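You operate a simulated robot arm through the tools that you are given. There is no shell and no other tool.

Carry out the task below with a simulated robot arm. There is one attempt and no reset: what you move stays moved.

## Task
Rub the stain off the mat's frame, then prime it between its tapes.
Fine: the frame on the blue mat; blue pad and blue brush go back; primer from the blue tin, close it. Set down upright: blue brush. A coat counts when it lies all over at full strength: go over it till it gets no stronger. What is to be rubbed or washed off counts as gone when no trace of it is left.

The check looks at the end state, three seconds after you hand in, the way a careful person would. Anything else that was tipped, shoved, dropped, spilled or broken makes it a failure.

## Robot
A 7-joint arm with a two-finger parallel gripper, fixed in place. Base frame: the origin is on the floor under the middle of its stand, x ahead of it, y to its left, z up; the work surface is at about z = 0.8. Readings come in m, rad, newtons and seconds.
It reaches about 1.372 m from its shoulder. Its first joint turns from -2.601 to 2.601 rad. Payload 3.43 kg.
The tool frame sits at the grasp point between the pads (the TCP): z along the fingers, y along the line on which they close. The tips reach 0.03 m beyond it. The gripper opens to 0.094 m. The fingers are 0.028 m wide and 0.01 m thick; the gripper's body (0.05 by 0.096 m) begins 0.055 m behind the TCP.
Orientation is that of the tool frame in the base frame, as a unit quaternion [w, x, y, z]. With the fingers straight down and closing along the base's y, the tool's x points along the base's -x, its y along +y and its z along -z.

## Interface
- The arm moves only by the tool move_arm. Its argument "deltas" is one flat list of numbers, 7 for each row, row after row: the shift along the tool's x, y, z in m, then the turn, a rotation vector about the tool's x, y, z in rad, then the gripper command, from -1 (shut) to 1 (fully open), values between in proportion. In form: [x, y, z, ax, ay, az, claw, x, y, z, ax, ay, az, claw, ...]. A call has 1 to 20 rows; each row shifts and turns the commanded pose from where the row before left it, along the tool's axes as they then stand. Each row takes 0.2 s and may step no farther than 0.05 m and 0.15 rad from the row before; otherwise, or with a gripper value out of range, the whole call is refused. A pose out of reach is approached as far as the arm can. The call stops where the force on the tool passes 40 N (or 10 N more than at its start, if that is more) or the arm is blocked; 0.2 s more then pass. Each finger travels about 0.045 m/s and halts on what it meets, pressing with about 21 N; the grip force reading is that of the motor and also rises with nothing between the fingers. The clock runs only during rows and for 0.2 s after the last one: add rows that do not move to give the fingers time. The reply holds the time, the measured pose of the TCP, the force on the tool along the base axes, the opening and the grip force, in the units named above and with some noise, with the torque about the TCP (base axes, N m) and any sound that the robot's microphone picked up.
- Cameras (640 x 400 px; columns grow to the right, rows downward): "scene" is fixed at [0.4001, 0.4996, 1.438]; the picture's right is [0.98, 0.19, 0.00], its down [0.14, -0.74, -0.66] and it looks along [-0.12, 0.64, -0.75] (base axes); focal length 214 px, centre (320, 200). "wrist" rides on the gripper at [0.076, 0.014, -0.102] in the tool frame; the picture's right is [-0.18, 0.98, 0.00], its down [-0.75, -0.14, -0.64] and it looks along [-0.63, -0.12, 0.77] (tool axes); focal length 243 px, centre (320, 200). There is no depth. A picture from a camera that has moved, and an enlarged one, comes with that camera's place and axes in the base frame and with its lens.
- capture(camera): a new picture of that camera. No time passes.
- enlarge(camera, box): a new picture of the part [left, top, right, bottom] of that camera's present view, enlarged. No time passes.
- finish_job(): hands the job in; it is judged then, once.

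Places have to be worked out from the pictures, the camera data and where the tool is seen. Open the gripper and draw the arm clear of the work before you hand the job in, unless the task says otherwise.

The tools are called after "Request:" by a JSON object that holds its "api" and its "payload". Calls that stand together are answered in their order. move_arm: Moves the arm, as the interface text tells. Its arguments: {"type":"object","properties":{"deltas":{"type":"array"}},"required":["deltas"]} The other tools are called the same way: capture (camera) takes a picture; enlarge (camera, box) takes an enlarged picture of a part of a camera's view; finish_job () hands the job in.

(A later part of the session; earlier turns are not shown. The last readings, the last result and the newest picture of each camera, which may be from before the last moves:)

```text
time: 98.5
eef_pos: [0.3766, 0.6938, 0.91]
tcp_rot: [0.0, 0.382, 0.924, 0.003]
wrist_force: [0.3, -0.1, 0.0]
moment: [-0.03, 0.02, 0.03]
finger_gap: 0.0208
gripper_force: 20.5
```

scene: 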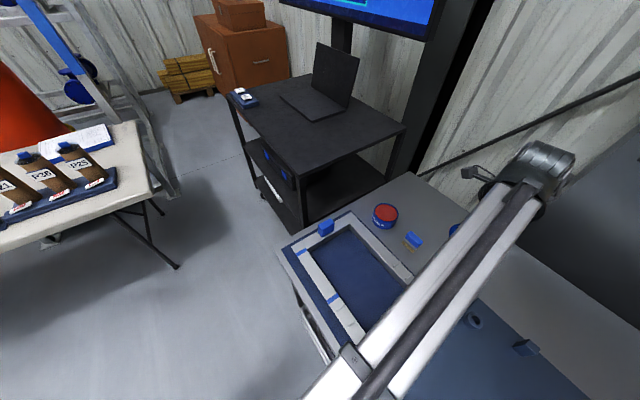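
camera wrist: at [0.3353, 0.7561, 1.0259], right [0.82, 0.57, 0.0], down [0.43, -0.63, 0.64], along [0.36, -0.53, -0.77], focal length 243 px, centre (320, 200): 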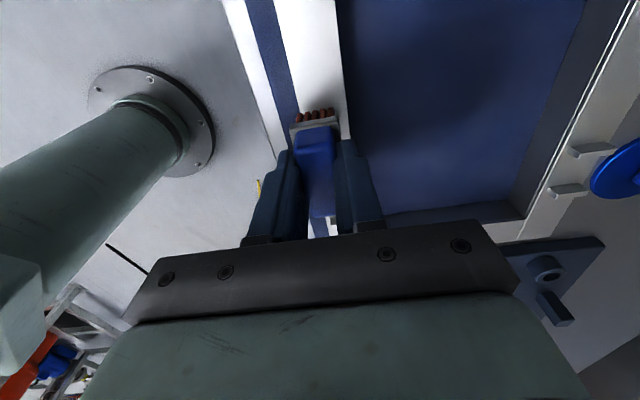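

Request:
{"api": "move_arm", "payload": {"deltas": [0, 0, 0.001, 0, 0, 0, -1, 0, 0, 0, 0, 0, 0, -1]}}

Request:
{"api": "enlarge", "payload": {"camera": "scene", "box": [315, 275, 345, 305]}}

```text
time: 99.1
eef_pos: [0.3759, 0.6929, 0.9093]
tcp_rot: [0.0, 0.383, 0.924, 0.003]
wrist_force: [0.1, -0.6, -0.3]
moment: [-0.01, 0.02, -0.01]
finger_gap: 0.0212
gripper_force: 20.9
```

```text
13.33 times, centred on (330, 290) of scene
camera zoom: at [0.4001, 0.4996, 1.438], right [0.98, 0.19, 0.0], down [0.14, -0.74, -0.66], along [-0.12, 0.64, -0.75], focal length 2860 px, centre (187, -1000)
```

zoom: 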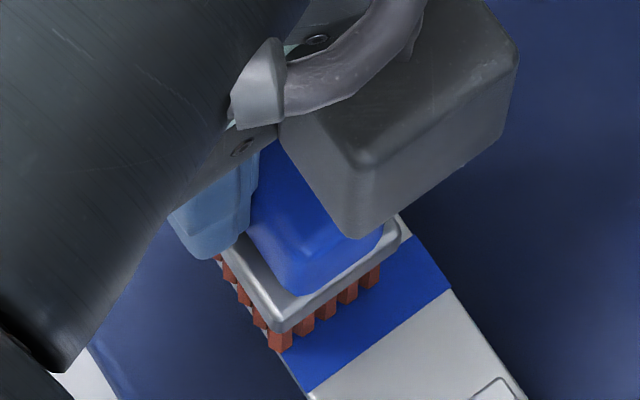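

Request:
{"api": "move_arm", "payload": {"deltas": [0, 0, 0.001, 0, 0, 0, -1, 0, 0, 0, 0, 0, 0, -1]}}

```text
time: 99.7
eef_pos: [0.3767, 0.6928, 0.9078]
tcp_rot: [-0.001, 0.382, 0.924, 0.002]
wrist_force: [-0.8, 0.7, -1.2]
moment: [-0.01, -0.05, -0.03]
finger_gap: 0.021
gripper_force: 21.0
```

Request:
{"api": "move_arm", "payload": {"deltas": [0, 0, 0.001, 0, 0, 0, -1, 0, 0, 0, 0, 0, 0, -1]}}

Request:
{"api": "enlarge", "payload": {"camera": "scene", "box": [315, 275, 345, 305]}}

```text
time: 100.3
eef_pos: [0.3757, 0.6934, 0.9076]
tcp_rot: [0.0, 0.382, 0.924, 0.002]
wrist_force: [0.9, 0.4, 1.0]
moment: [0.01, 0.04, -0.01]
finger_gap: 0.0211
gripper_force: 21.5
```

```text
13.33 times, centred on (330, 290) of scene
camera zoom: at [0.4001, 0.4996, 1.438], right [0.98, 0.19, 0.0], down [0.14, -0.74, -0.66], along [-0.12, 0.64, -0.75], focal length 2860 px, centre (187, -1000)
```

zoom: 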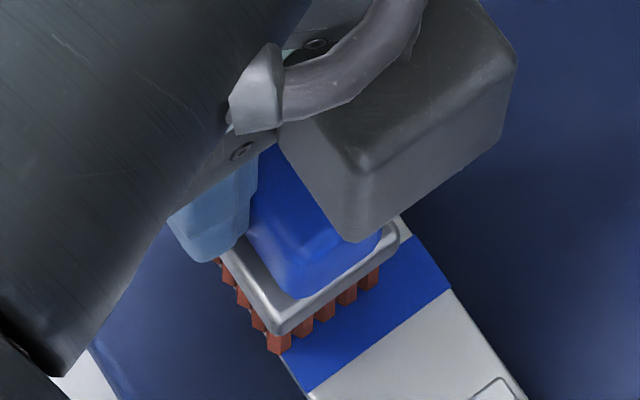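

Request:
{"api": "move_arm", "payload": {"deltas": [0, 0.001, 0.0007, 0, 0, 0, -1, 0, 0, 0, 0, 0, 0, -1]}}

```text
time: 100.9
eef_pos: [0.3768, 0.6921, 0.9075]
tcp_rot: [-0.001, 0.383, 0.924, 0.002]
wrist_force: [-0.5, -3.3, 13.4]
moment: [-0.21, 0.09, 0.02]
finger_gap: 0.0212
gripper_force: 21.2
```

Contact with 13 N. I'll ease off 0.4 mm and make a first slow stroke along +X (106 mm) up to tape 1, then check the coat.

Request:
{"api": "move_arm", "payload": {"deltas": [0, 0, -0.0004, 0, 0, 0, -1, 0.0132, 0, 0, 0, 0, 0, -1, 0.0132, 0, 0, 0, 0, 0, -1, 0.0132, 0, 0, 0, 0, 0, -1, 0.0132, 0, 0, 0, 0, 0, -1, 0.0132, 0, 0, 0, 0, 0, -1, 0.0132, 0, 0, 0, 0, 0, -1, 0.0132, 0, 0, 0, 0, 0, -1, 0.0132, 0, 0, 0, 0, 0, -1, 0, 0, 0, 0, 0, 0, -1]}}

Request:
{"api": "capture", "payload": {"camera": "wrist"}}

Request:
{"api": "enlarge", "payload": {"camera": "scene", "box": [290, 240, 350, 310]}}

```text
time: 103.1
eef_pos: [0.3025, 0.7683, 0.9066]
tcp_rot: [0.0, 0.383, 0.924, 0.002]
wrist_force: [3.6, -2.9, 16.1]
moment: [-0.16, -0.19, -0.02]
finger_gap: 0.0213
gripper_force: 21.0
```

```text
taken
camera wrist: at [0.2592, 0.8313, 1.0097], right [0.82, 0.57, 0.0], down [0.43, -0.64, 0.64], along [0.36, -0.53, -0.77], focal length 243 px, centre (320, 200)
```

wrist: 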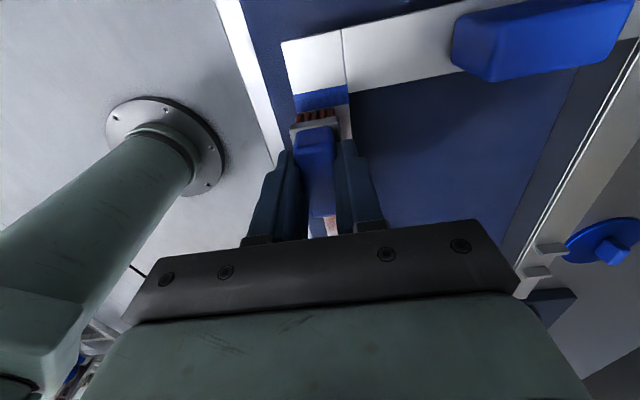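

```text
5.71 times, centred on (320, 275) of scene
camera zoom: at [0.4001, 0.4996, 1.438], right [0.98, 0.19, 0.0], down [0.14, -0.74, -0.66], along [-0.12, 0.64, -0.75], focal length 1226 px, centre (320, -229)
```

zoom: 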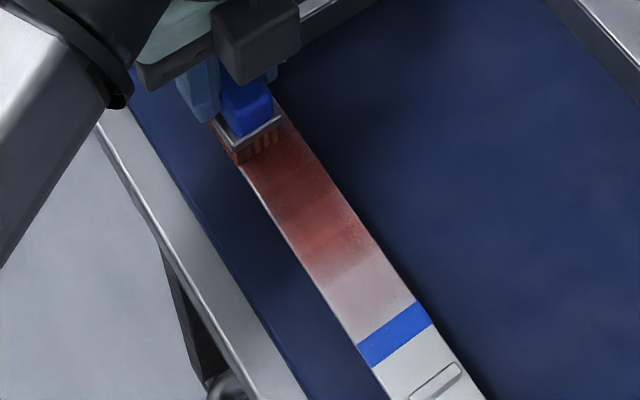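

The primer goes on: strong in the middle, thin near tape 2, and the tape itself stays unpainted. I'll shift +11 mm across and stroke back with a bit less pressure.

Request:
{"api": "move_arm", "payload": {"deltas": [0, 0.0055, -0.0003, 0, 0, 0, -1, 0, 0.0055, 0, 0, 0, 0, -1, -0.0132, 0, 0, 0, 0, 0, -1, -0.0132, 0, 0, 0, 0, 0, -1, -0.0132, 0, 0, 0, 0, 0, -1, -0.0132, 0, 0, 0, 0, 0, -1, -0.0132, 0, 0, 0, 0, 0, -1, -0.0132, 0, 0, 0, 0, 0, -1, -0.0132, 0, 0, 0, 0, 0, -1, -0.0132, 0, 0, 0, 0, 0, -1, 0, 0, 0, 0, 0, 0, -1]}}

Request:
{"api": "capture", "payload": {"camera": "wrist"}}

Request:
{"api": "enlarge", "payload": {"camera": "scene", "box": [290, 240, 350, 310]}}

Request:
{"api": "enlarge", "payload": {"camera": "wrist", "box": [240, 0, 400, 130]}}

```text
time: 105.5
eef_pos: [0.3854, 0.7002, 0.9069]
tcp_rot: [0.0, 0.382, 0.924, 0.001]
wrist_force: [0.2, -1.3, 2.5]
moment: [-0.04, 0.06, 0.02]
finger_gap: 0.0213
gripper_force: 21.0
```

```text
taken
camera wrist: at [0.3419, 0.7634, 1.0096], right [0.82, 0.57, 0.0], down [0.43, -0.63, 0.64], along [0.36, -0.53, -0.77], focal length 243 px, centre (320, 200)
```

wrist: 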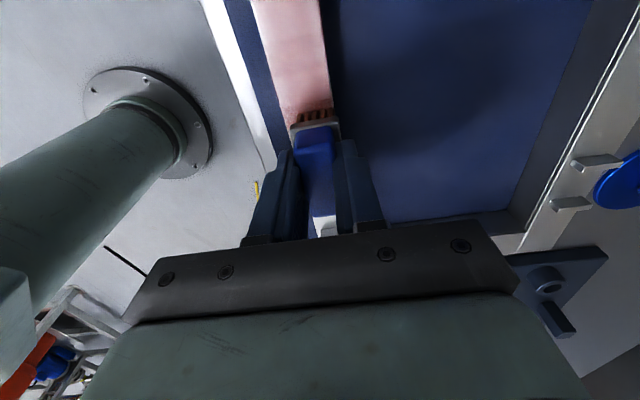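

```text
5.71 times, centred on (320, 275) of scene
camera zoom: at [0.4001, 0.4996, 1.438], right [0.98, 0.19, 0.0], down [0.14, -0.74, -0.66], along [-0.12, 0.64, -0.75], focal length 1226 px, centre (320, -229)
```

zoom: 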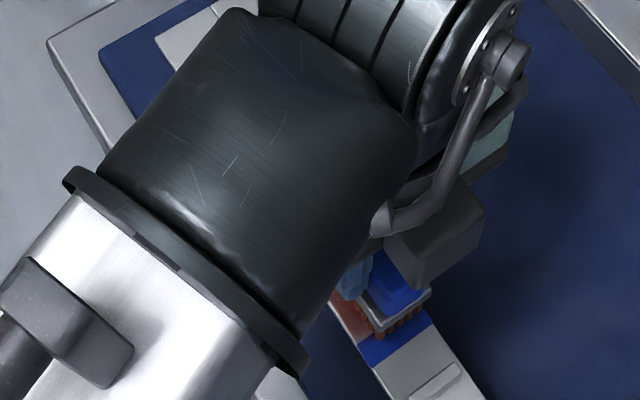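

```text
3.08 times, centred on (320, 65) of wrist
camera zoom: at [0.3419, 0.7634, 1.0096], right [0.82, 0.57, 0.0], down [0.43, -0.63, 0.64], along [0.36, -0.53, -0.77], focal length 746 px, centre (320, 615)
```

zoom: 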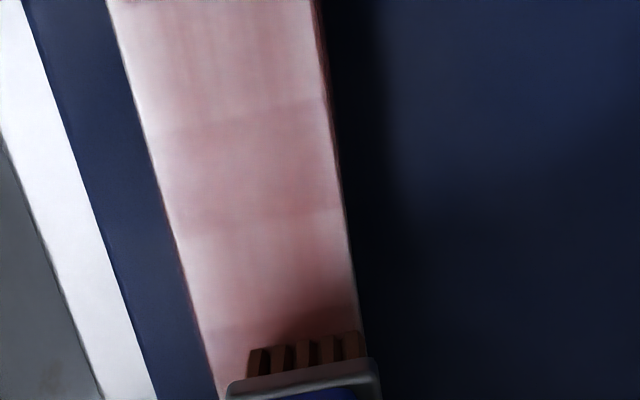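

Coverage is full-width but thin. Another round: stroke forward on this side, shift across, and stroke back on the other with slightly more pressure.

Request:
{"api": "move_arm", "payload": {"deltas": [0.0132, 0, 0.0003, 0, 0, 0, -1, 0.0132, 0, 0, 0, 0, 0, -1, 0.0132, 0, 0, 0, 0, 0, -1, 0.0132, 0, 0, 0, 0, 0, -1, 0.0132, 0, 0, 0, 0, 0, -1, 0.0132, 0, 0, 0, 0, 0, -1, 0.0132, 0, 0, 0, 0, 0, -1, 0.0132, 0, 0, 0, 0, 0, -1, 0, -0.0055, 0, 0, 0, 0, -1, 0, -0.0055, 0, 0, 0, 0, -1, -0.0132, 0, 0, 0, 0, 0, -1, -0.0132, 0, 0, 0, 0, 0, -1, -0.0132, 0, 0, 0, 0, 0, -1, -0.0132, 0, 0, 0, 0, 0, -1, -0.0132, 0, 0, 0, 0, 0, -1, -0.0132, 0, 0, 0, 0, 0, -1, -0.0132, 0, 0, 0, 0, 0, -1, -0.0132, 0, 0, 0, 0, 0, -1, 0, 0, 0, 0, 0, 0, -1]}}

Request:
{"api": "enlarge", "payload": {"camera": "wrist", "box": [240, 0, 400, 130]}}

Request:
{"api": "enlarge", "payload": {"camera": "scene", "box": [315, 275, 345, 305]}}

```text
time: 109.5
eef_pos: [0.3785, 0.6944, 0.9055]
tcp_rot: [-0.001, 0.382, 0.924, 0.003]
wrist_force: [-5.5, 4.0, 23.8]
moment: [0.15, 0.19, 0.0]
finger_gap: 0.0212
gripper_force: 21.0
```

```text
3.08 times, centred on (320, 65) of wrist
camera zoom: at [0.3352, 0.7578, 1.0094], right [0.82, 0.57, 0.0], down [0.43, -0.63, 0.64], along [0.36, -0.53, -0.77], focal length 746 px, centre (320, 615)
```

zoom: 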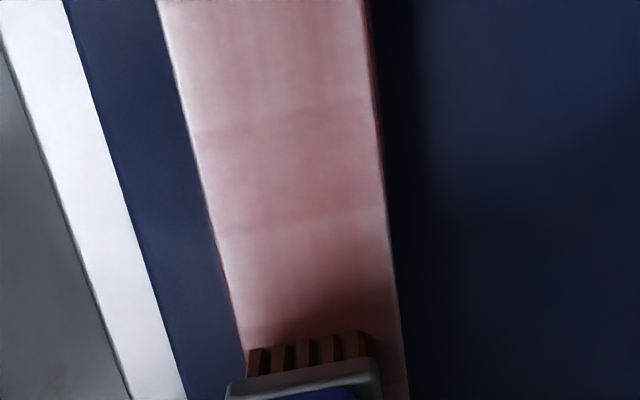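

```text
13.33 times, centred on (330, 290) of scene
camera zoom: at [0.4001, 0.4996, 1.438], right [0.98, 0.19, 0.0], down [0.14, -0.74, -0.66], along [-0.12, 0.64, -0.75], focal length 2860 px, centre (187, -1000)
```

zoom: 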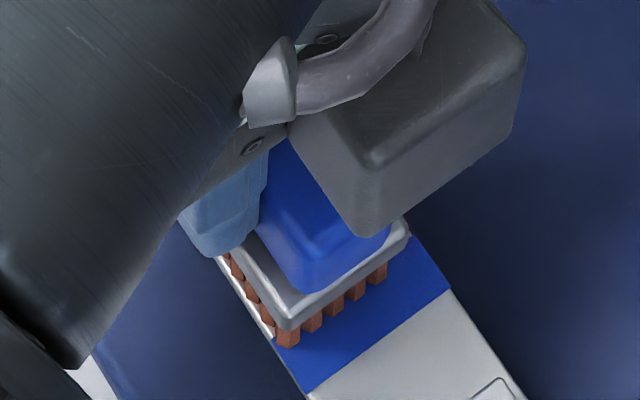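

The coat is getting stronger but the bristles look less loaded. I'll lift up and look at the whole coat.

Request:
{"api": "move_arm", "payload": {"deltas": [0, 0, -0.01, 0, 0, 0, -1, 0, 0.005, -0.04, 0, 0, 0, -1, 0, 0.045, -0.02, 0, 0, 0, -1, 0, 0.045, 0, 0, 0, 0, -1, 0, 0.045, 0, 0, 0, 0, -1, 0, 0, 0, 0, 0, 0, -1]}}

Request:
{"api": "enlarge", "payload": {"camera": "scene", "box": [285, 235, 355, 315]}}

Request:
{"api": "capture", "payload": {"camera": "wrist"}}

Request:
{"api": "enlarge", "payload": {"camera": "wrist", "box": [250, 60, 390, 220]}}

```text
time: 110.9
eef_pos: [0.4729, 0.7896, 0.9761]
tcp_rot: [-0.001, 0.382, 0.924, 0.002]
wrist_force: [0.5, -0.7, -1.2]
moment: [-0.01, 0.03, 0.01]
finger_gap: 0.0212
gripper_force: 21.1
```

```text
5.00 times, centred on (320, 275) of scene
camera zoom: at [0.4001, 0.4996, 1.438], right [0.98, 0.19, 0.0], down [0.14, -0.74, -0.66], along [-0.12, 0.64, -0.75], focal length 1072 px, centre (320, -175)
```

zoom: 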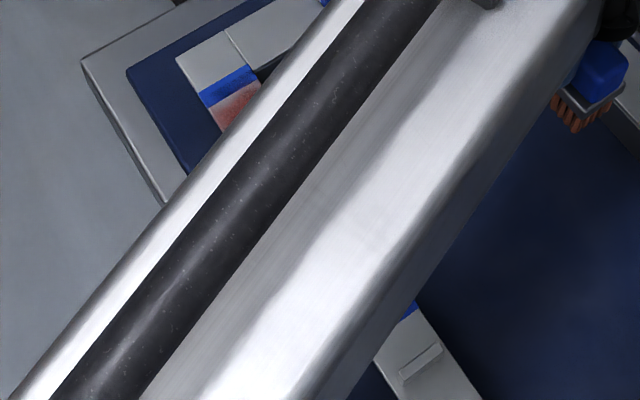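

```text
taken
camera wrist: at [0.4311, 0.8539, 1.0793], right [0.82, 0.57, 0.0], down [0.43, -0.63, 0.64], along [0.36, -0.53, -0.77], focal length 243 px, centre (320, 200)
```

wrist: 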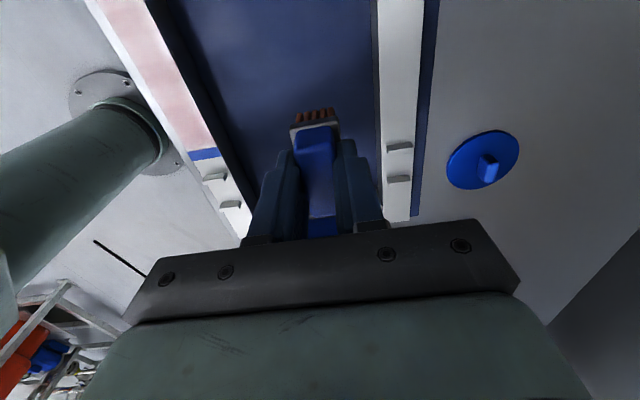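

```text
2.50 times, centred on (320, 140) of wrist
camera zoom: at [0.4311, 0.8539, 1.0793], right [0.82, 0.57, 0.0], down [0.43, -0.63, 0.64], along [0.36, -0.53, -0.77], focal length 606 px, centre (320, 350)
```

zoom: 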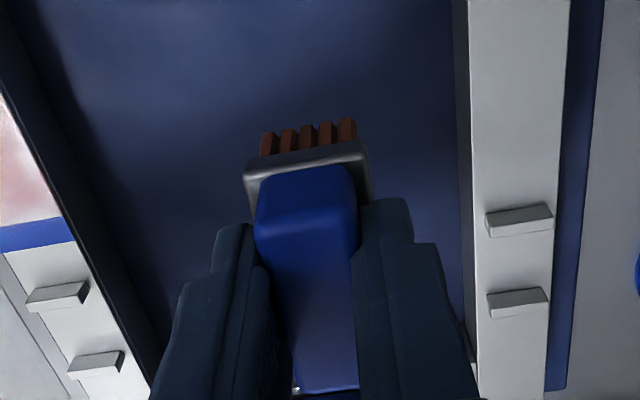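

The bristles are partly depleted, so I'll re-dip: move back over the tin centre (0.538, 0.9957).

Request:
{"api": "move_arm", "payload": {"deltas": [0.02, 0.0383, -0.005, 0, 0, 0, -1, 0.02, 0.0383, -0.005, 0, 0, 0, -1, 0.02, 0.0383, 0, 0, 0, 0, -1, 0.02, 0.0383, 0, 0, 0, 0, -1, 0.0197, 0.0384, 0, 0, 0, 0, -1, 0, 0, 0, 0, 0, 0, -1]}}

Request:
{"api": "enlarge", "payload": {"camera": "wrist", "box": [220, 20, 420, 180]}}

Request:
{"api": "enlarge", "payload": {"camera": "scene", "box": [285, 235, 355, 315]}}

```text
time: 112.3
eef_pos: [0.5388, 1.0, 0.9905]
tcp_rot: [0.001, 0.382, 0.924, 0.001]
wrist_force: [-0.3, 1.0, -1.1]
moment: [-0.01, 0.02, 0.03]
finger_gap: 0.0211
gripper_force: 21.4
```

```text
2.50 times, centred on (320, 100) of wrist
camera zoom: at [0.4968, 1.0632, 1.0918], right [0.82, 0.57, 0.0], down [0.43, -0.63, 0.64], along [0.36, -0.53, -0.77], focal length 606 px, centre (320, 450)
```

zoom: 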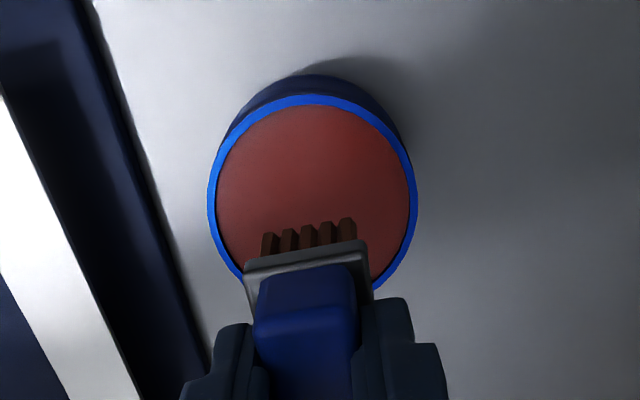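

```text
5.00 times, centred on (320, 275) of scene
camera zoom: at [0.4001, 0.4996, 1.438], right [0.98, 0.19, 0.0], down [0.14, -0.74, -0.66], along [-0.12, 0.64, -0.75], focal length 1072 px, centre (320, -175)
```

zoom: 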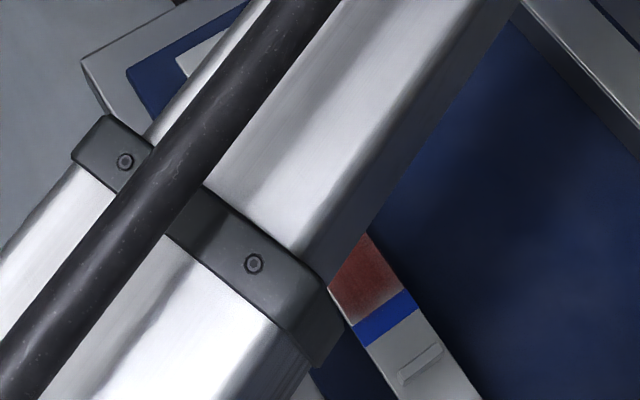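

Adjusting -3 mm across to centre on the tin and dipping, more gently this time.

Request:
{"api": "move_arm", "payload": {"deltas": [0, -0.003, 0.03, 0, 0, 0, -1, 0, 0, 0.03, 0, 0, 0, -1, 0, 0, 0.018, 0, 0, 0, -1, 0, 0, 0.004, 0, 0, 0, -1, 0, 0, 0.002, 0, 0, 0, -1, 0, 0, 0.001, 0, 0, 0, -1, 0, 0, 0, 0, 0, 0, -1]}}

Request:
{"api": "enlarge", "payload": {"camera": "wrist", "box": [220, 40, 420, 200]}}

```text
time: 113.9
eef_pos: [0.5385, 0.9962, 0.9036]
tcp_rot: [0.0, 0.383, 0.924, 0.002]
wrist_force: [1.4, 1.6, 6.2]
moment: [-0.05, -0.08, 0.02]
finger_gap: 0.0208
gripper_force: 20.9
```

```text
2.50 times, centred on (320, 120) of wrist
camera zoom: at [0.4958, 1.0598, 1.0069], right [0.82, 0.57, 0.0], down [0.43, -0.64, 0.64], along [0.36, -0.53, -0.77], focal length 606 px, centre (320, 400)
```

zoom: 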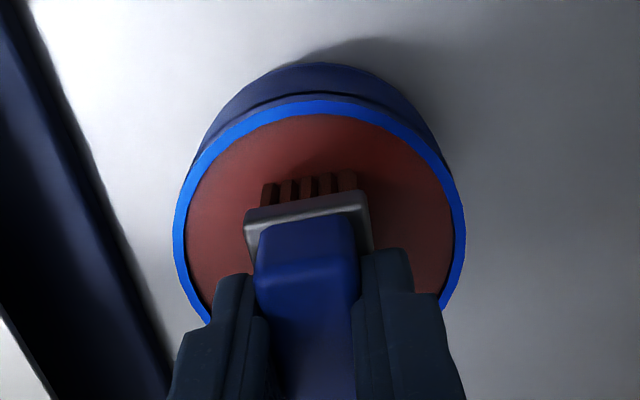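

Light contact (6 N). Pressing slightly more and holding a moment to load fully.

Request:
{"api": "move_arm", "payload": {"deltas": [0, 0, 0.0007, 0, 0, 0, -1, 0, 0, 0, 0, 0, 0, -1, 0, 0, 0, 0, 0, 0, -1, 0, 0, 0, 0, 0, 0, -1]}}

Request:
{"api": "enlarge", "payload": {"camera": "wrist", "box": [220, 40, 420, 200]}}

Request:
{"api": "enlarge", "payload": {"camera": "scene", "box": [360, 180, 420, 240]}}

```text
time: 114.9
eef_pos: [0.5388, 0.9964, 0.9048]
tcp_rot: [0.001, 0.382, 0.924, 0.002]
wrist_force: [1.3, 3.9, 18.5]
moment: [0.03, -0.09, 0.03]
finger_gap: 0.0213
gripper_force: 21.0
```

```text
2.50 times, centred on (320, 120) of wrist
camera zoom: at [0.4956, 1.0594, 1.0067], right [0.82, 0.57, 0.0], down [0.43, -0.64, 0.64], along [0.36, -0.53, -0.77], focal length 606 px, centre (320, 400)
```

zoom: 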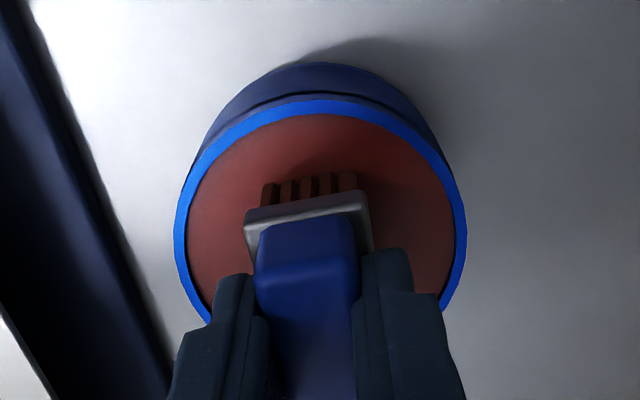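

```text
6.67 times, centred on (390, 210) of scene
camera zoom: at [0.4001, 0.4996, 1.438], right [0.98, 0.19, 0.0], down [0.14, -0.74, -0.66], along [-0.12, 0.64, -0.75], focal length 1430 px, centre (-147, 133)
```

zoom: 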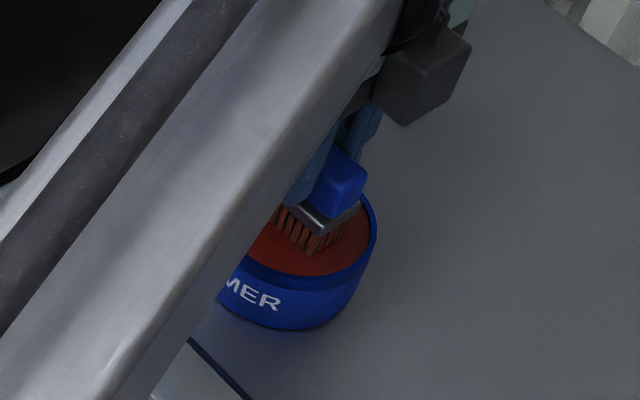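

Fully red again. Lifting and carrying back to the rail start near tape 2 at (0.3768, 0.6927).

Request:
{"api": "move_arm", "payload": {"deltas": [0, 0, -0.005, 0, 0, 0, -1, 0, 0, -0.03, 0, 0, 0, -1, 0, 0, -0.045, 0, 0, 0, -1, 0, 0, -0.018, 0, 0, 0, -1, -0.0125, -0.041, 0, 0, 0, 0, -1, -0.0125, -0.041, 0, 0, 0, 0, -1, -0.0125, -0.041, 0, 0, 0, 0, -1, -0.0125, -0.041, 0, 0, 0, 0, -1, -0.0125, -0.041, 0, 0, 0, 0, -1, -0.0125, -0.041, 0, 0, 0, 0, -1, -0.0125, -0.041, 0, 0, 0, 0, -1, -0.0125, -0.041, 0, 0, 0, 0, -1, 0, 0, 0, 0, 0, 0, -1]}}

Request:
{"api": "capture", "payload": {"camera": "wrist"}}

Request:
{"api": "enlarge", "payload": {"camera": "wrist", "box": [240, 0, 400, 130]}}

```text
time: 117.7
eef_pos: [0.3776, 0.6934, 0.998]
tcp_rot: [0.0, 0.382, 0.924, 0.002]
wrist_force: [0.5, -0.1, 0.0]
moment: [-0.01, -0.01, 0.01]
finger_gap: 0.0211
gripper_force: 21.2
```

```text
taken
camera wrist: at [0.3352, 0.7572, 1.1015], right [0.82, 0.57, 0.0], down [0.43, -0.63, 0.64], along [0.36, -0.53, -0.77], focal length 243 px, centre (320, 200)
```

wrist: 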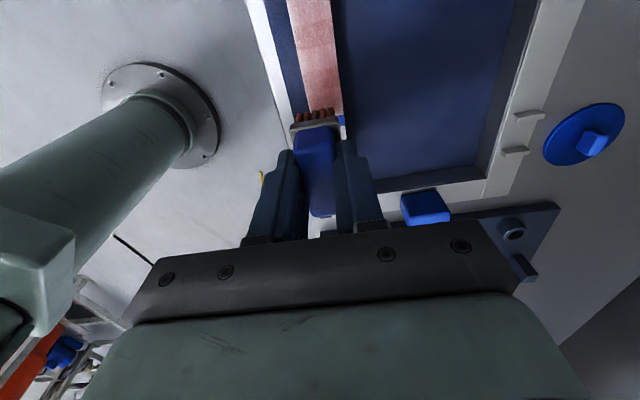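

```text
3.08 times, centred on (320, 65) of wrist
camera zoom: at [0.3352, 0.7572, 1.1015], right [0.82, 0.57, 0.0], down [0.43, -0.63, 0.64], along [0.36, -0.53, -0.77], focal length 746 px, centre (320, 615)
```

zoom: 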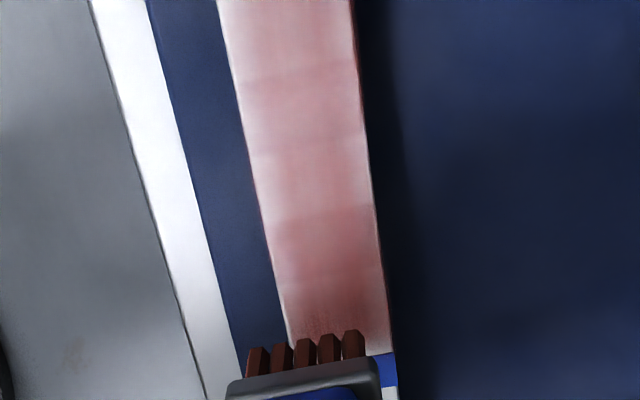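

The coat is uneven, so more passes are needed. Descending to contact near z ≈ 0.907.

Request:
{"api": "move_arm", "payload": {"deltas": [0, 0, 0.035, 0, 0, 0, -1, 0, 0, 0.035, 0, 0, 0, -1, 0, 0, 0.012, 0, 0, 0, -1, 0, 0, 0.005, 0, 0, 0, -1, 0, 0, 0.003, 0, 0, 0, -1, 0, 0, 0, 0, 0, 0, -1]}}

Request:
{"api": "enlarge", "payload": {"camera": "scene", "box": [315, 275, 345, 305]}}

```text
time: 119.1
eef_pos: [0.3783, 0.6954, 0.9086]
tcp_rot: [-0.001, 0.383, 0.924, 0.002]
wrist_force: [-0.9, 0.7, -0.2]
moment: [0.02, -0.02, 0.02]
finger_gap: 0.021
gripper_force: 21.0
```

```text
13.33 times, centred on (330, 290) of scene
camera zoom: at [0.4001, 0.4996, 1.438], right [0.98, 0.19, 0.0], down [0.14, -0.74, -0.66], along [-0.12, 0.64, -0.75], focal length 2860 px, centre (187, -1000)
```

zoom: 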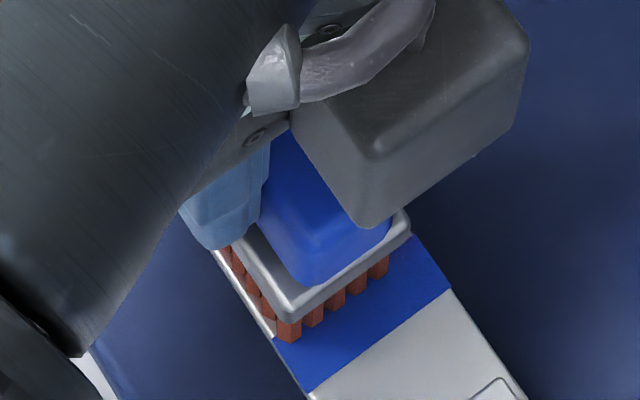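

Request:
{"api": "move_arm", "payload": {"deltas": [0, 0, 0.001, 0, 0, 0, -1, 0, 0, 0.0005, 0, 0, 0, -1, 0, 0, 0, 0, 0, 0, -1]}}

```text
time: 119.9
eef_pos: [0.3773, 0.6935, 0.9067]
tcp_rot: [0.001, 0.383, 0.924, 0.002]
wrist_force: [-0.7, -0.4, -0.6]
moment: [0.02, -0.04, 0.01]
finger_gap: 0.021
gripper_force: 21.0
```

Request:
{"api": "move_arm", "payload": {"deltas": [0, 0, 0.0007, 0, 0, 0, -1, 0, 0, 0, 0, 0, 0, -1]}}

```text
time: 120.5
eef_pos: [0.3778, 0.6944, 0.9063]
tcp_rot: [-0.001, 0.382, 0.924, 0.002]
wrist_force: [-1.8, 2.3, 6.1]
moment: [-0.05, 0.1, -0.05]
finger_gap: 0.0209
gripper_force: 20.9
```

Contact at 6 N. Stroking the outer half forward, shifting, then the inner half back.

Request:
{"api": "move_arm", "payload": {"deltas": [0.0132, 0, 0.0003, 0, 0, 0, -1, 0.0132, 0, 0, 0, 0, 0, -1, 0.0132, 0, 0, 0, 0, 0, -1, 0.0132, 0, 0, 0, 0, 0, -1, 0.0132, 0, 0, 0, 0, 0, -1, 0.0132, 0, 0, 0, 0, 0, -1, 0.0132, 0, 0, 0, 0, 0, -1, 0.0132, 0, 0, 0, 0, 0, -1, 0, 0.0055, 0, 0, 0, 0, -1, 0, 0.0055, 0, 0, 0, 0, -1, -0.0132, 0, 0, 0, 0, 0, -1, -0.0132, 0, 0, 0, 0, 0, -1, -0.0132, 0, 0, 0, 0, 0, -1, -0.0132, 0, 0, 0, 0, 0, -1, -0.0132, 0, 0, 0, 0, 0, -1, -0.0132, 0, 0, 0, 0, 0, -1, -0.0132, 0, 0, 0, 0, 0, -1, -0.0132, 0, 0, 0, 0, 0, -1, 0, 0, 0, 0, 0, 0, -1]}}

Request:
{"api": "enlarge", "payload": {"camera": "wrist", "box": [240, 0, 400, 130]}}

Request:
{"api": "enlarge", "payload": {"camera": "scene", "box": [315, 275, 345, 305]}}

```text
time: 124.5
eef_pos: [0.3856, 0.6999, 0.9073]
tcp_rot: [0.0, 0.382, 0.924, 0.002]
wrist_force: [-4.7, 5.9, 29.7]
moment: [0.17, 0.17, 0.0]
finger_gap: 0.0211
gripper_force: 21.5
```

```text
3.08 times, centred on (320, 65) of wrist
camera zoom: at [0.3427, 0.7636, 1.0096], right [0.82, 0.57, 0.0], down [0.43, -0.64, 0.64], along [0.36, -0.53, -0.77], focal length 746 px, centre (320, 615)
```

zoom: 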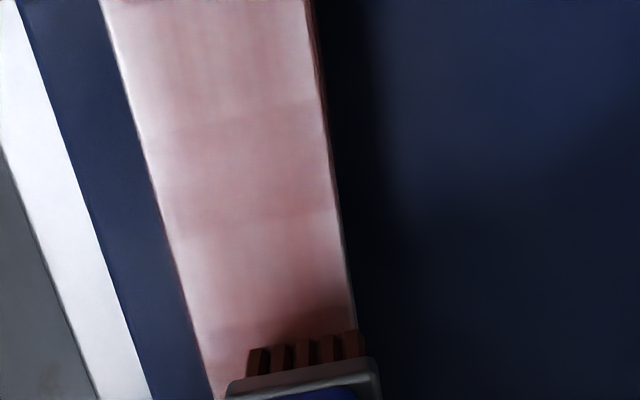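

```text
13.33 times, centred on (330, 290) of scene
camera zoom: at [0.4001, 0.4996, 1.438], right [0.98, 0.19, 0.0], down [0.14, -0.74, -0.66], along [-0.12, 0.64, -0.75], focal length 2860 px, centre (187, -1000)
```

zoom: 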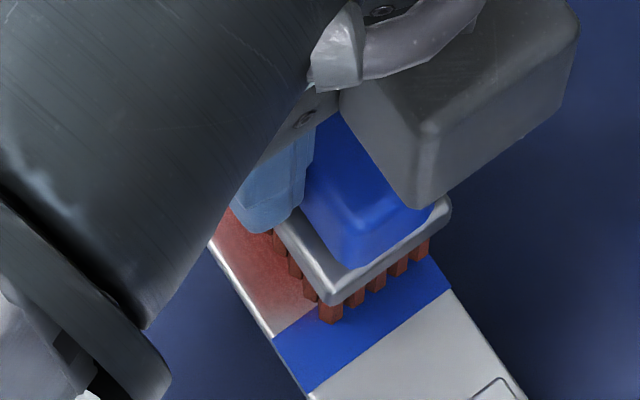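

The coat builds, but fades within ~6 mm of tape 2 (footprint edge), and the tape repels paint. I'll extend strokes ~6 mm further onto both tapes and ease pressure slightly.

Request:
{"api": "move_arm", "payload": {"deltas": [-0.006, 0, -0.0007, 0, 0, 0, -1, 0.0132, 0, 0, 0, 0, 0, -1, 0.0132, 0, 0, 0, 0, 0, -1, 0.0132, 0, 0, 0, 0, 0, -1, 0.0132, 0, 0, 0, 0, 0, -1, 0.0132, 0, 0, 0, 0, 0, -1, 0.0132, 0, 0, 0, 0, 0, -1, 0.0132, 0, 0, 0, 0, 0, -1, 0.0132, 0, 0, 0, 0, 0, -1, 0.0132, 0, 0, 0, 0, 0, -1, 0, -0.011, 0, 0, 0, 0, -1, -0.0132, 0, 0, 0, 0, 0, -1, -0.0132, 0, 0, 0, 0, 0, -1, -0.0132, 0, 0, 0, 0, 0, -1, -0.0132, 0, 0, 0, 0, 0, -1, -0.0132, 0, 0, 0, 0, 0, -1, -0.0132, 0, 0, 0, 0, 0, -1, -0.0132, 0, 0, 0, 0, 0, -1, -0.0132, 0, 0, 0, 0, 0, -1, -0.0132, 0, 0, 0, 0, 0, -1]}}

Request:
{"api": "enlarge", "payload": {"camera": "wrist", "box": [240, 0, 400, 130]}}

Request:
{"api": "enlarge", "payload": {"camera": "scene", "box": [315, 275, 345, 305]}}

```text
time: 128.7
eef_pos: [0.3823, 0.6896, 0.9068]
tcp_rot: [0.0, 0.381, 0.924, 0.002]
wrist_force: [-0.8, 1.0, 3.9]
moment: [0.04, 0.11, -0.03]
finger_gap: 0.021
gripper_force: 21.3
```

```text
3.08 times, centred on (320, 65) of wrist
camera zoom: at [0.3396, 0.7532, 1.0097], right [0.82, 0.57, 0.0], down [0.43, -0.63, 0.64], along [0.36, -0.53, -0.77], focal length 746 px, centre (320, 615)
```

zoom: 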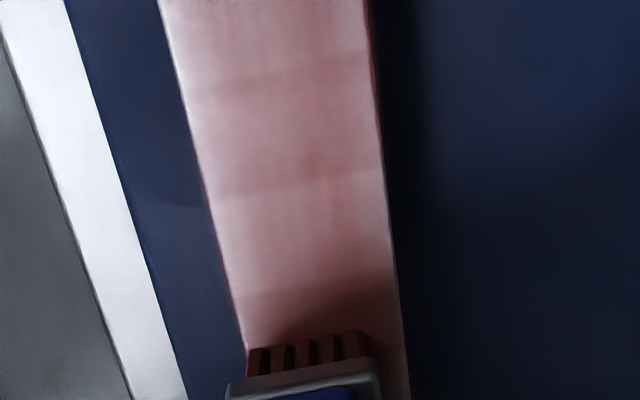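

```text
13.33 times, centred on (330, 290) of scene
camera zoom: at [0.4001, 0.4996, 1.438], right [0.98, 0.19, 0.0], down [0.14, -0.74, -0.66], along [-0.12, 0.64, -0.75], focal length 2860 px, centre (187, -1000)
```

zoom: 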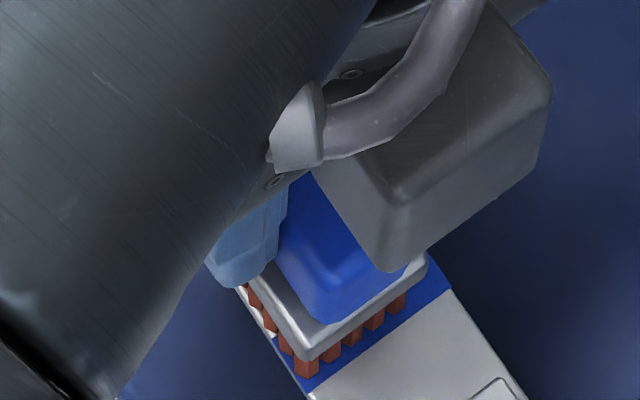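

Continuing with another full pass pair over the same range, with a touch more pressure.

Request:
{"api": "move_arm", "payload": {"deltas": [0.0132, 0, 0.0003, 0, 0, 0, -1, 0.0132, 0, 0, 0, 0, 0, -1, 0.0132, 0, 0, 0, 0, 0, -1, 0.0132, 0, 0, 0, 0, 0, -1, 0.0132, 0, 0, 0, 0, 0, -1, 0.0132, 0, 0, 0, 0, 0, -1, 0.0132, 0, 0, 0, 0, 0, -1, 0.0132, 0, 0, 0, 0, 0, -1, 0.0132, 0, 0, 0, 0, 0, -1, 0, 0.011, 0, 0, 0, 0, -1, -0.0132, 0, 0, 0, 0, 0, -1, -0.0132, 0, 0, 0, 0, 0, -1, -0.0132, 0, 0, 0, 0, 0, -1, -0.0132, 0, 0, 0, 0, 0, -1, -0.0132, 0, 0, 0, 0, 0, -1, -0.0132, 0, 0, 0, 0, 0, -1, -0.0132, 0, 0, 0, 0, 0, -1, -0.0132, 0, 0, 0, 0, 0, -1, -0.0132, 0, 0, 0, 0, 0, -1]}}

Request:
{"api": "enlarge", "payload": {"camera": "wrist", "box": [240, 0, 400, 130]}}

Request:
{"api": "enlarge", "payload": {"camera": "scene", "box": [315, 275, 345, 305]}}

```text
time: 132.7
eef_pos: [0.3907, 0.6973, 0.9065]
tcp_rot: [0.0, 0.383, 0.924, 0.002]
wrist_force: [-3.7, 4.3, 18.2]
moment: [0.12, 0.17, -0.01]
finger_gap: 0.0212
gripper_force: 20.8
```

```text
3.08 times, centred on (320, 65) of wrist
camera zoom: at [0.3463, 0.7609, 1.0096], right [0.82, 0.57, 0.0], down [0.43, -0.63, 0.64], along [0.36, -0.53, -0.77], focal length 746 px, centre (320, 615)
```

zoom: 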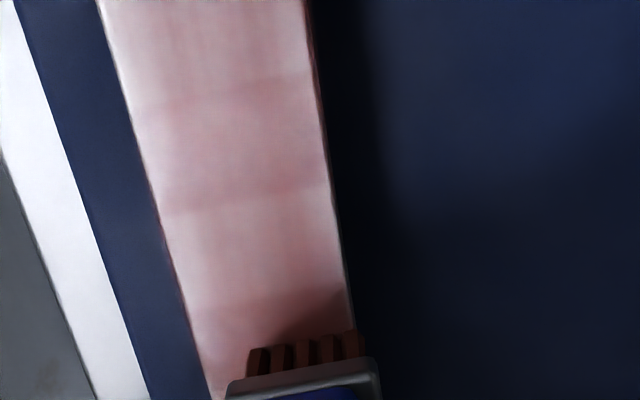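

```text
13.33 times, centred on (330, 290) of scene
camera zoom: at [0.4001, 0.4996, 1.438], right [0.98, 0.19, 0.0], down [0.14, -0.74, -0.66], along [-0.12, 0.64, -0.75], focal length 2860 px, centre (187, -1000)
```

zoom: 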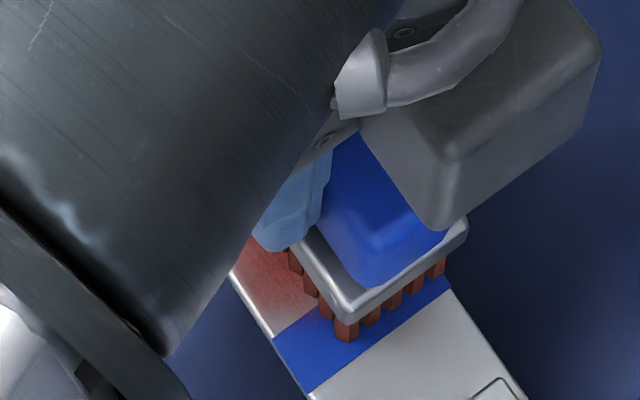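

I'll do a forward stroke to the tape 1 end, where the scene camera can see the coat, to judge strength.

Request:
{"api": "move_arm", "payload": {"deltas": [0.0132, 0, -0.0003, 0, 0, 0, -1, 0.0132, 0, 0, 0, 0, 0, -1, 0.0132, 0, 0, 0, 0, 0, -1, 0.0132, 0, 0, 0, 0, 0, -1, 0.0132, 0, 0, 0, 0, 0, -1, 0.0132, 0, 0, 0, 0, 0, -1, 0.0132, 0, 0, 0, 0, 0, -1, 0.0132, 0, 0, 0, 0, 0, -1, 0.0132, 0, 0, 0, 0, 0, -1, 0, 0, 0, 0, 0, 0, -1]}}

Request:
{"api": "enlarge", "payload": {"camera": "scene", "box": [290, 240, 350, 310]}}

Request:
{"api": "enlarge", "payload": {"camera": "wrist", "box": [240, 40, 400, 170]}}

```text
time: 134.9
eef_pos: [0.3044, 0.7823, 0.9075]
tcp_rot: [-0.001, 0.382, 0.924, 0.002]
wrist_force: [0.3, -0.1, -0.5]
moment: [-0.02, 0.03, -0.02]
finger_gap: 0.0212
gripper_force: 21.0
```

```text
5.71 times, centred on (320, 275) of scene
camera zoom: at [0.4001, 0.4996, 1.438], right [0.98, 0.19, 0.0], down [0.14, -0.74, -0.66], along [-0.12, 0.64, -0.75], focal length 1226 px, centre (320, -229)
```

zoom: 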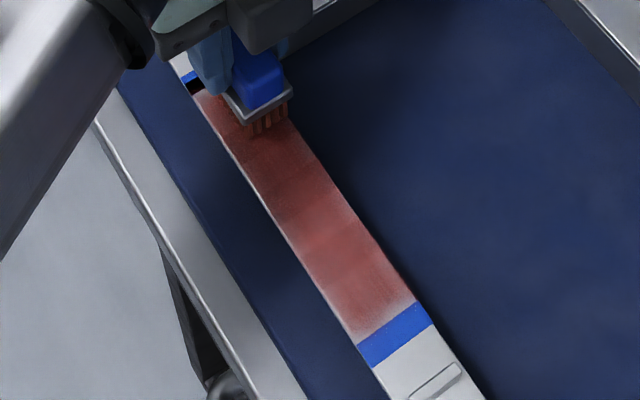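

```text
3.08 times, centred on (320, 105) of wrist
camera zoom: at [0.2617, 0.8453, 1.0109], right [0.82, 0.57, 0.0], down [0.43, -0.63, 0.64], along [0.36, -0.53, -0.77], focal length 746 px, centre (320, 492)
```

zoom: 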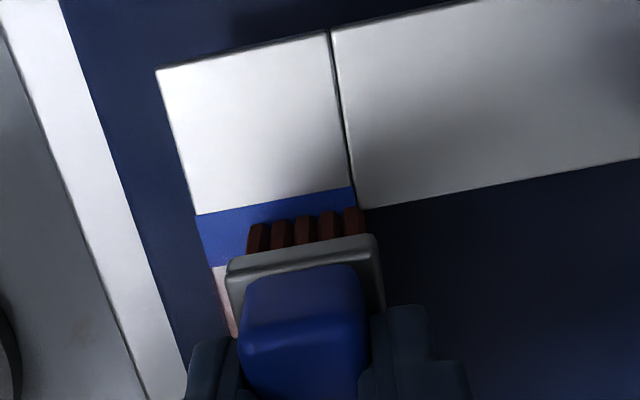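

At the tape 1 end contact was lost (0 N), so I need slightly more depth here. The coat is building; edges and tape 2 end are lighter. I'll press 0.8 mm, stroke back, then do the outer edge at Y = -7 mm.

Request:
{"api": "move_arm", "payload": {"deltas": [0, 0, 0.0008, 0, 0, 0, -1, -0.0132, 0, 0, 0, 0, 0, -1, -0.0132, 0, 0, 0, 0, 0, -1, -0.0132, 0, 0, 0, 0, 0, -1, -0.0132, 0, -0.0002, 0, 0, 0, -1, -0.0132, 0, 0, 0, 0, 0, -1, -0.0132, 0, 0, 0, 0, 0, -1, -0.0132, 0, -0.0002, 0, 0, 0, -1, -0.0132, 0, 0, 0, 0, 0, -1, -0.0132, 0, 0, 0, 0, 0, -1, 0, -0.014, 0, 0, 0, 0, -1, 0.0132, 0, 0, 0, 0, 0, -1, 0.0132, 0, 0, 0, 0, 0, -1, 0.0132, 0, 0.0002, 0, 0, 0, -1, 0.0132, 0, 0, 0, 0, 0, -1, 0.0132, 0, 0, 0, 0, 0, -1, 0.0132, 0, 0.0002, 0, 0, 0, -1, 0.0132, 0, 0, 0, 0, 0, -1, 0.0132, 0, 0, 0, 0, 0, -1, 0.0132, 0, 0, 0, 0, 0, -1]}}

Request:
{"api": "enlarge", "payload": {"camera": "scene", "box": [290, 240, 350, 310]}}

Request:
{"api": "enlarge", "payload": {"camera": "wrist", "box": [240, 40, 400, 170]}}

```text
time: 139.1
eef_pos: [0.2952, 0.77, 0.9067]
tcp_rot: [0.0, 0.383, 0.924, 0.002]
wrist_force: [4.6, -5.2, 25.4]
moment: [-0.2, -0.31, -0.05]
finger_gap: 0.0211
gripper_force: 20.4
```

```text
5.71 times, centred on (320, 275) of scene
camera zoom: at [0.4001, 0.4996, 1.438], right [0.98, 0.19, 0.0], down [0.14, -0.74, -0.66], along [-0.12, 0.64, -0.75], focal length 1226 px, centre (320, -229)
```

zoom: 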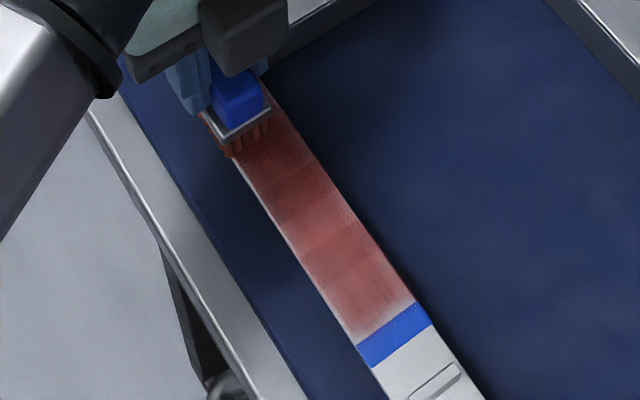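

```text
3.08 times, centred on (320, 105) of wrist
camera zoom: at [0.2536, 0.8342, 1.0093], right [0.82, 0.57, 0.0], down [0.43, -0.64, 0.64], along [0.36, -0.53, -0.77], focal length 746 px, centre (320, 492)
```

zoom: 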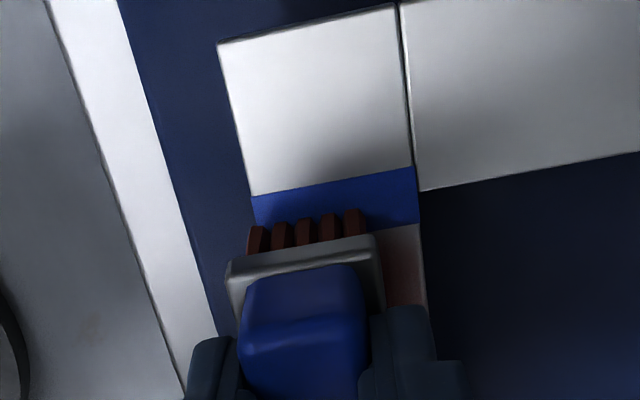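

Progressing well, but the brush needs reloading. Lifting and going back to the tin for another dip.

Request:
{"api": "move_arm", "payload": {"deltas": [0, 0, -0.005, 0, 0, 0, -1, 0, 0, -0.04, 0, 0, 0, -1, 0, 0, -0.045, 0, 0, 0, -1, -0.0015, 0.0414, 0, 0, 0, 0, -1, -0.0015, 0.0414, 0, 0, 0, 0, -1, -0.0015, 0.0414, 0, 0, 0, 0, -1, -0.0015, 0.0414, 0, 0, 0, 0, -1, -0.0015, 0.0414, 0, 0, 0, 0, -1, -0.0015, 0.0414, 0, 0, 0, 0, -1, -0.0015, 0.0414, 0, 0, 0, 0, -1, -0.0015, 0.0414, 0, 0, 0, 0, -1, 0, 0, 0, 0, 0, 0, -1]}}

Request:
{"api": "enlarge", "payload": {"camera": "wrist", "box": [220, 20, 420, 180]}}

Request:
{"api": "enlarge", "payload": {"camera": "scene", "box": [285, 235, 355, 315]}}

```text
time: 141.7
eef_pos: [0.5367, 0.9962, 0.9989]
tcp_rot: [0.0, 0.382, 0.924, 0.002]
wrist_force: [0.0, 0.8, -1.2]
moment: [0.01, -0.01, 0.02]
finger_gap: 0.0212
gripper_force: 21.6
```

```text
2.50 times, centred on (320, 100) of wrist
camera zoom: at [0.4939, 1.0611, 1.1013], right [0.82, 0.57, 0.0], down [0.43, -0.63, 0.64], along [0.36, -0.53, -0.77], focal length 606 px, centre (320, 450)
```

zoom: 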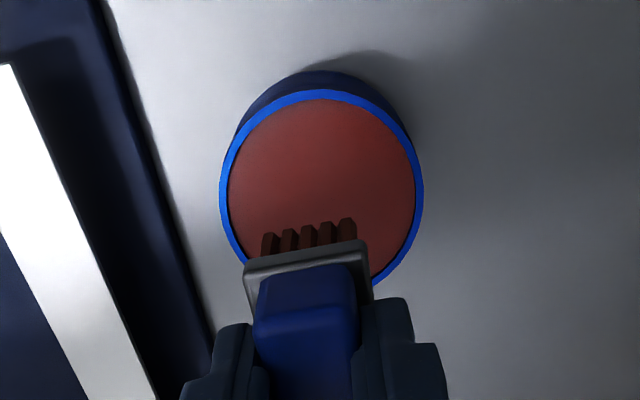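

```text
5.00 times, centred on (320, 275) of scene
camera zoom: at [0.4001, 0.4996, 1.438], right [0.98, 0.19, 0.0], down [0.14, -0.74, -0.66], along [-0.12, 0.64, -0.75], focal length 1072 px, centre (320, -175)
```

zoom: 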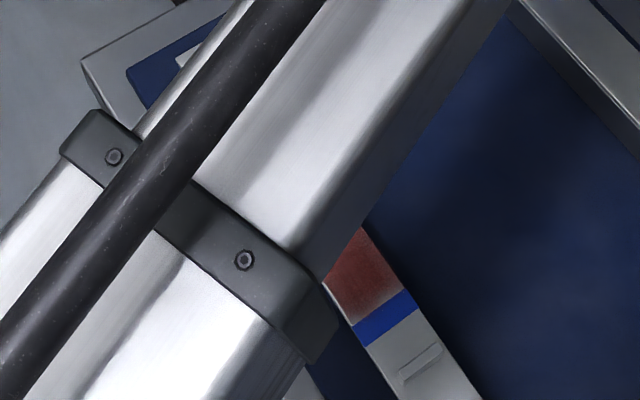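

Centred over the tin. Dipping again down to light contact.

Request:
{"api": "move_arm", "payload": {"deltas": [0, 0, 0.035, 0, 0, 0, -1, 0, 0, 0.035, 0, 0, 0, -1, 0, 0, 0.017, 0, 0, 0, -1, 0, 0, 0.005, 0, 0, 0, -1, 0, 0, 0.003, 0, 0, 0, -1, 0, 0, 0.0012, 0, 0, 0, -1, 0, 0, 0, 0, 0, 0, -1, 0, 0, 0, 0, 0, 0, -1, 0, 0, 0, 0, 0, 0, -1]}}

Request:
{"api": "enlarge", "payload": {"camera": "wrist", "box": [220, 40, 420, 200]}}

```text
time: 143.7
eef_pos: [0.5383, 0.9971, 0.904]
tcp_rot: [-0.002, 0.382, 0.924, 0.003]
wrist_force: [1.0, 3.1, 26.8]
moment: [0.08, 0.01, -0.03]
finger_gap: 0.0211
gripper_force: 21.3
```

```text
2.50 times, centred on (320, 120) of wrist
camera zoom: at [0.4952, 1.0603, 1.0067], right [0.82, 0.57, 0.01], down [0.43, -0.64, 0.64], along [0.36, -0.52, -0.77], focal length 606 px, centre (320, 400)
```

zoom: 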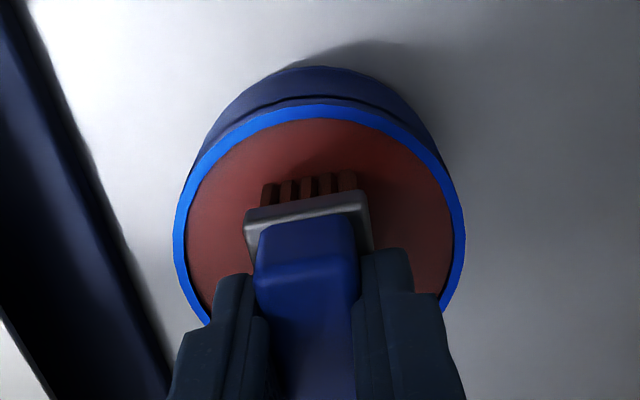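

Loaded. Lifting and returning to the rail at the tape 2 end (X = -61 mm, Y = -6 mm).

Request:
{"api": "move_arm", "payload": {"deltas": [0, 0, 0, 0, 0, 0, -1, 0, 0, -0.005, 0, 0, 0, -1, 0, 0, -0.03, 0, 0, 0, -1, 0, 0, -0.045, 0, 0, 0, -1, 0, 0, -0.018, 0, 0, 0, -1, -0.01344, -0.0412, 0, 0, 0, 0, -1, -0.01344, -0.0412, 0, 0, 0, 0, -1, -0.01344, -0.0412, 0, 0, 0, 0, -1, -0.01344, -0.0412, 0, 0, 0, 0, -1, -0.01344, -0.0412, 0, 0, 0, 0, -1, -0.01344, -0.0412, 0, 0, 0, 0, -1, -0.01344, -0.0412, 0, 0, 0, 0, -1, -0.01344, -0.0412, 0, 0, 0, 0, -1, 0, 0, 0.03, 0, 0, 0, -1, 0, 0, 0.03, 0, 0, 0, -1, 0, 0, 0.018, 0, 0, 0, -1, 0, 0, 0, 0, 0, 0, -1]}}

Request:
{"api": "enlarge", "payload": {"camera": "scene", "box": [315, 275, 345, 305]}}

Request:
{"api": "enlarge", "payload": {"camera": "wrist", "box": [240, 0, 400, 130]}}

```text
time: 147.3
eef_pos: [0.3809, 0.6883, 0.9204]
tcp_rot: [0.0, 0.383, 0.924, 0.003]
wrist_force: [0.7, 0.2, -0.7]
moment: [-0.01, 0.01, 0.01]
finger_gap: 0.0209
gripper_force: 21.2
```

```text
13.33 times, centred on (330, 290) of scene
camera zoom: at [0.4001, 0.4996, 1.438], right [0.98, 0.19, 0.0], down [0.14, -0.74, -0.66], along [-0.12, 0.64, -0.75], focal length 2860 px, centre (187, -1000)
```

zoom: 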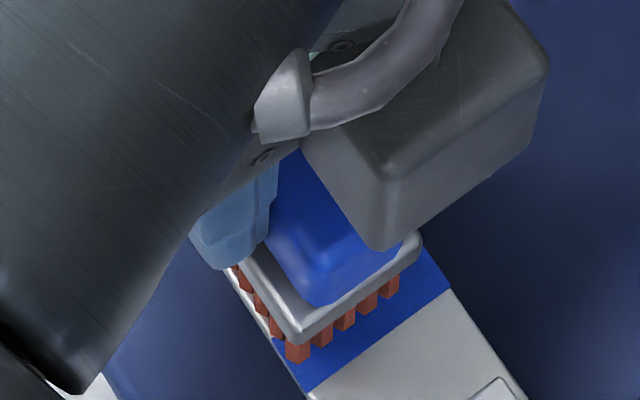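

```text
3.08 times, centred on (320, 65) of wrist
camera zoom: at [0.3378, 0.7517, 1.0236], right [0.82, 0.57, 0.0], down [0.43, -0.63, 0.64], along [0.36, -0.53, -0.77], focal length 746 px, centre (320, 615)
```

zoom: 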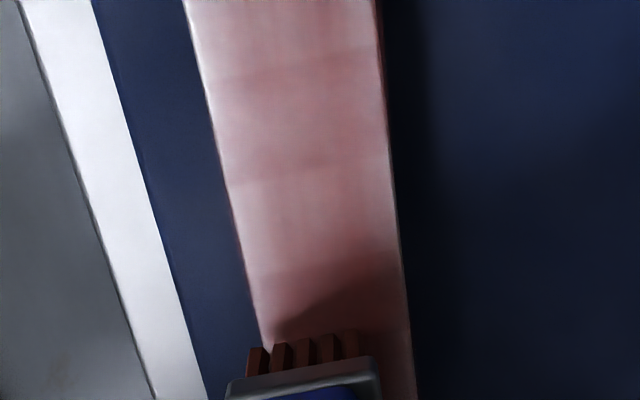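

Positioned over tape 2's edge. Lowering to contact.

Request:
{"api": "move_arm", "payload": {"deltas": [0, 0, 0.008, 0, 0, 0, -1, 0, 0, 0.004, 0, 0, 0, -1, 0, 0, 0.002, 0, 0, 0, -1, 0, 0, 0, 0, 0, 0, -1]}}

```text
time: 148.3
eef_pos: [0.3791, 0.6895, 0.9071]
tcp_rot: [0.0, 0.383, 0.924, 0.003]
wrist_force: [0.1, -0.8, 17.0]
moment: [-0.07, 0.0, -0.02]
finger_gap: 0.021
gripper_force: 20.7
```

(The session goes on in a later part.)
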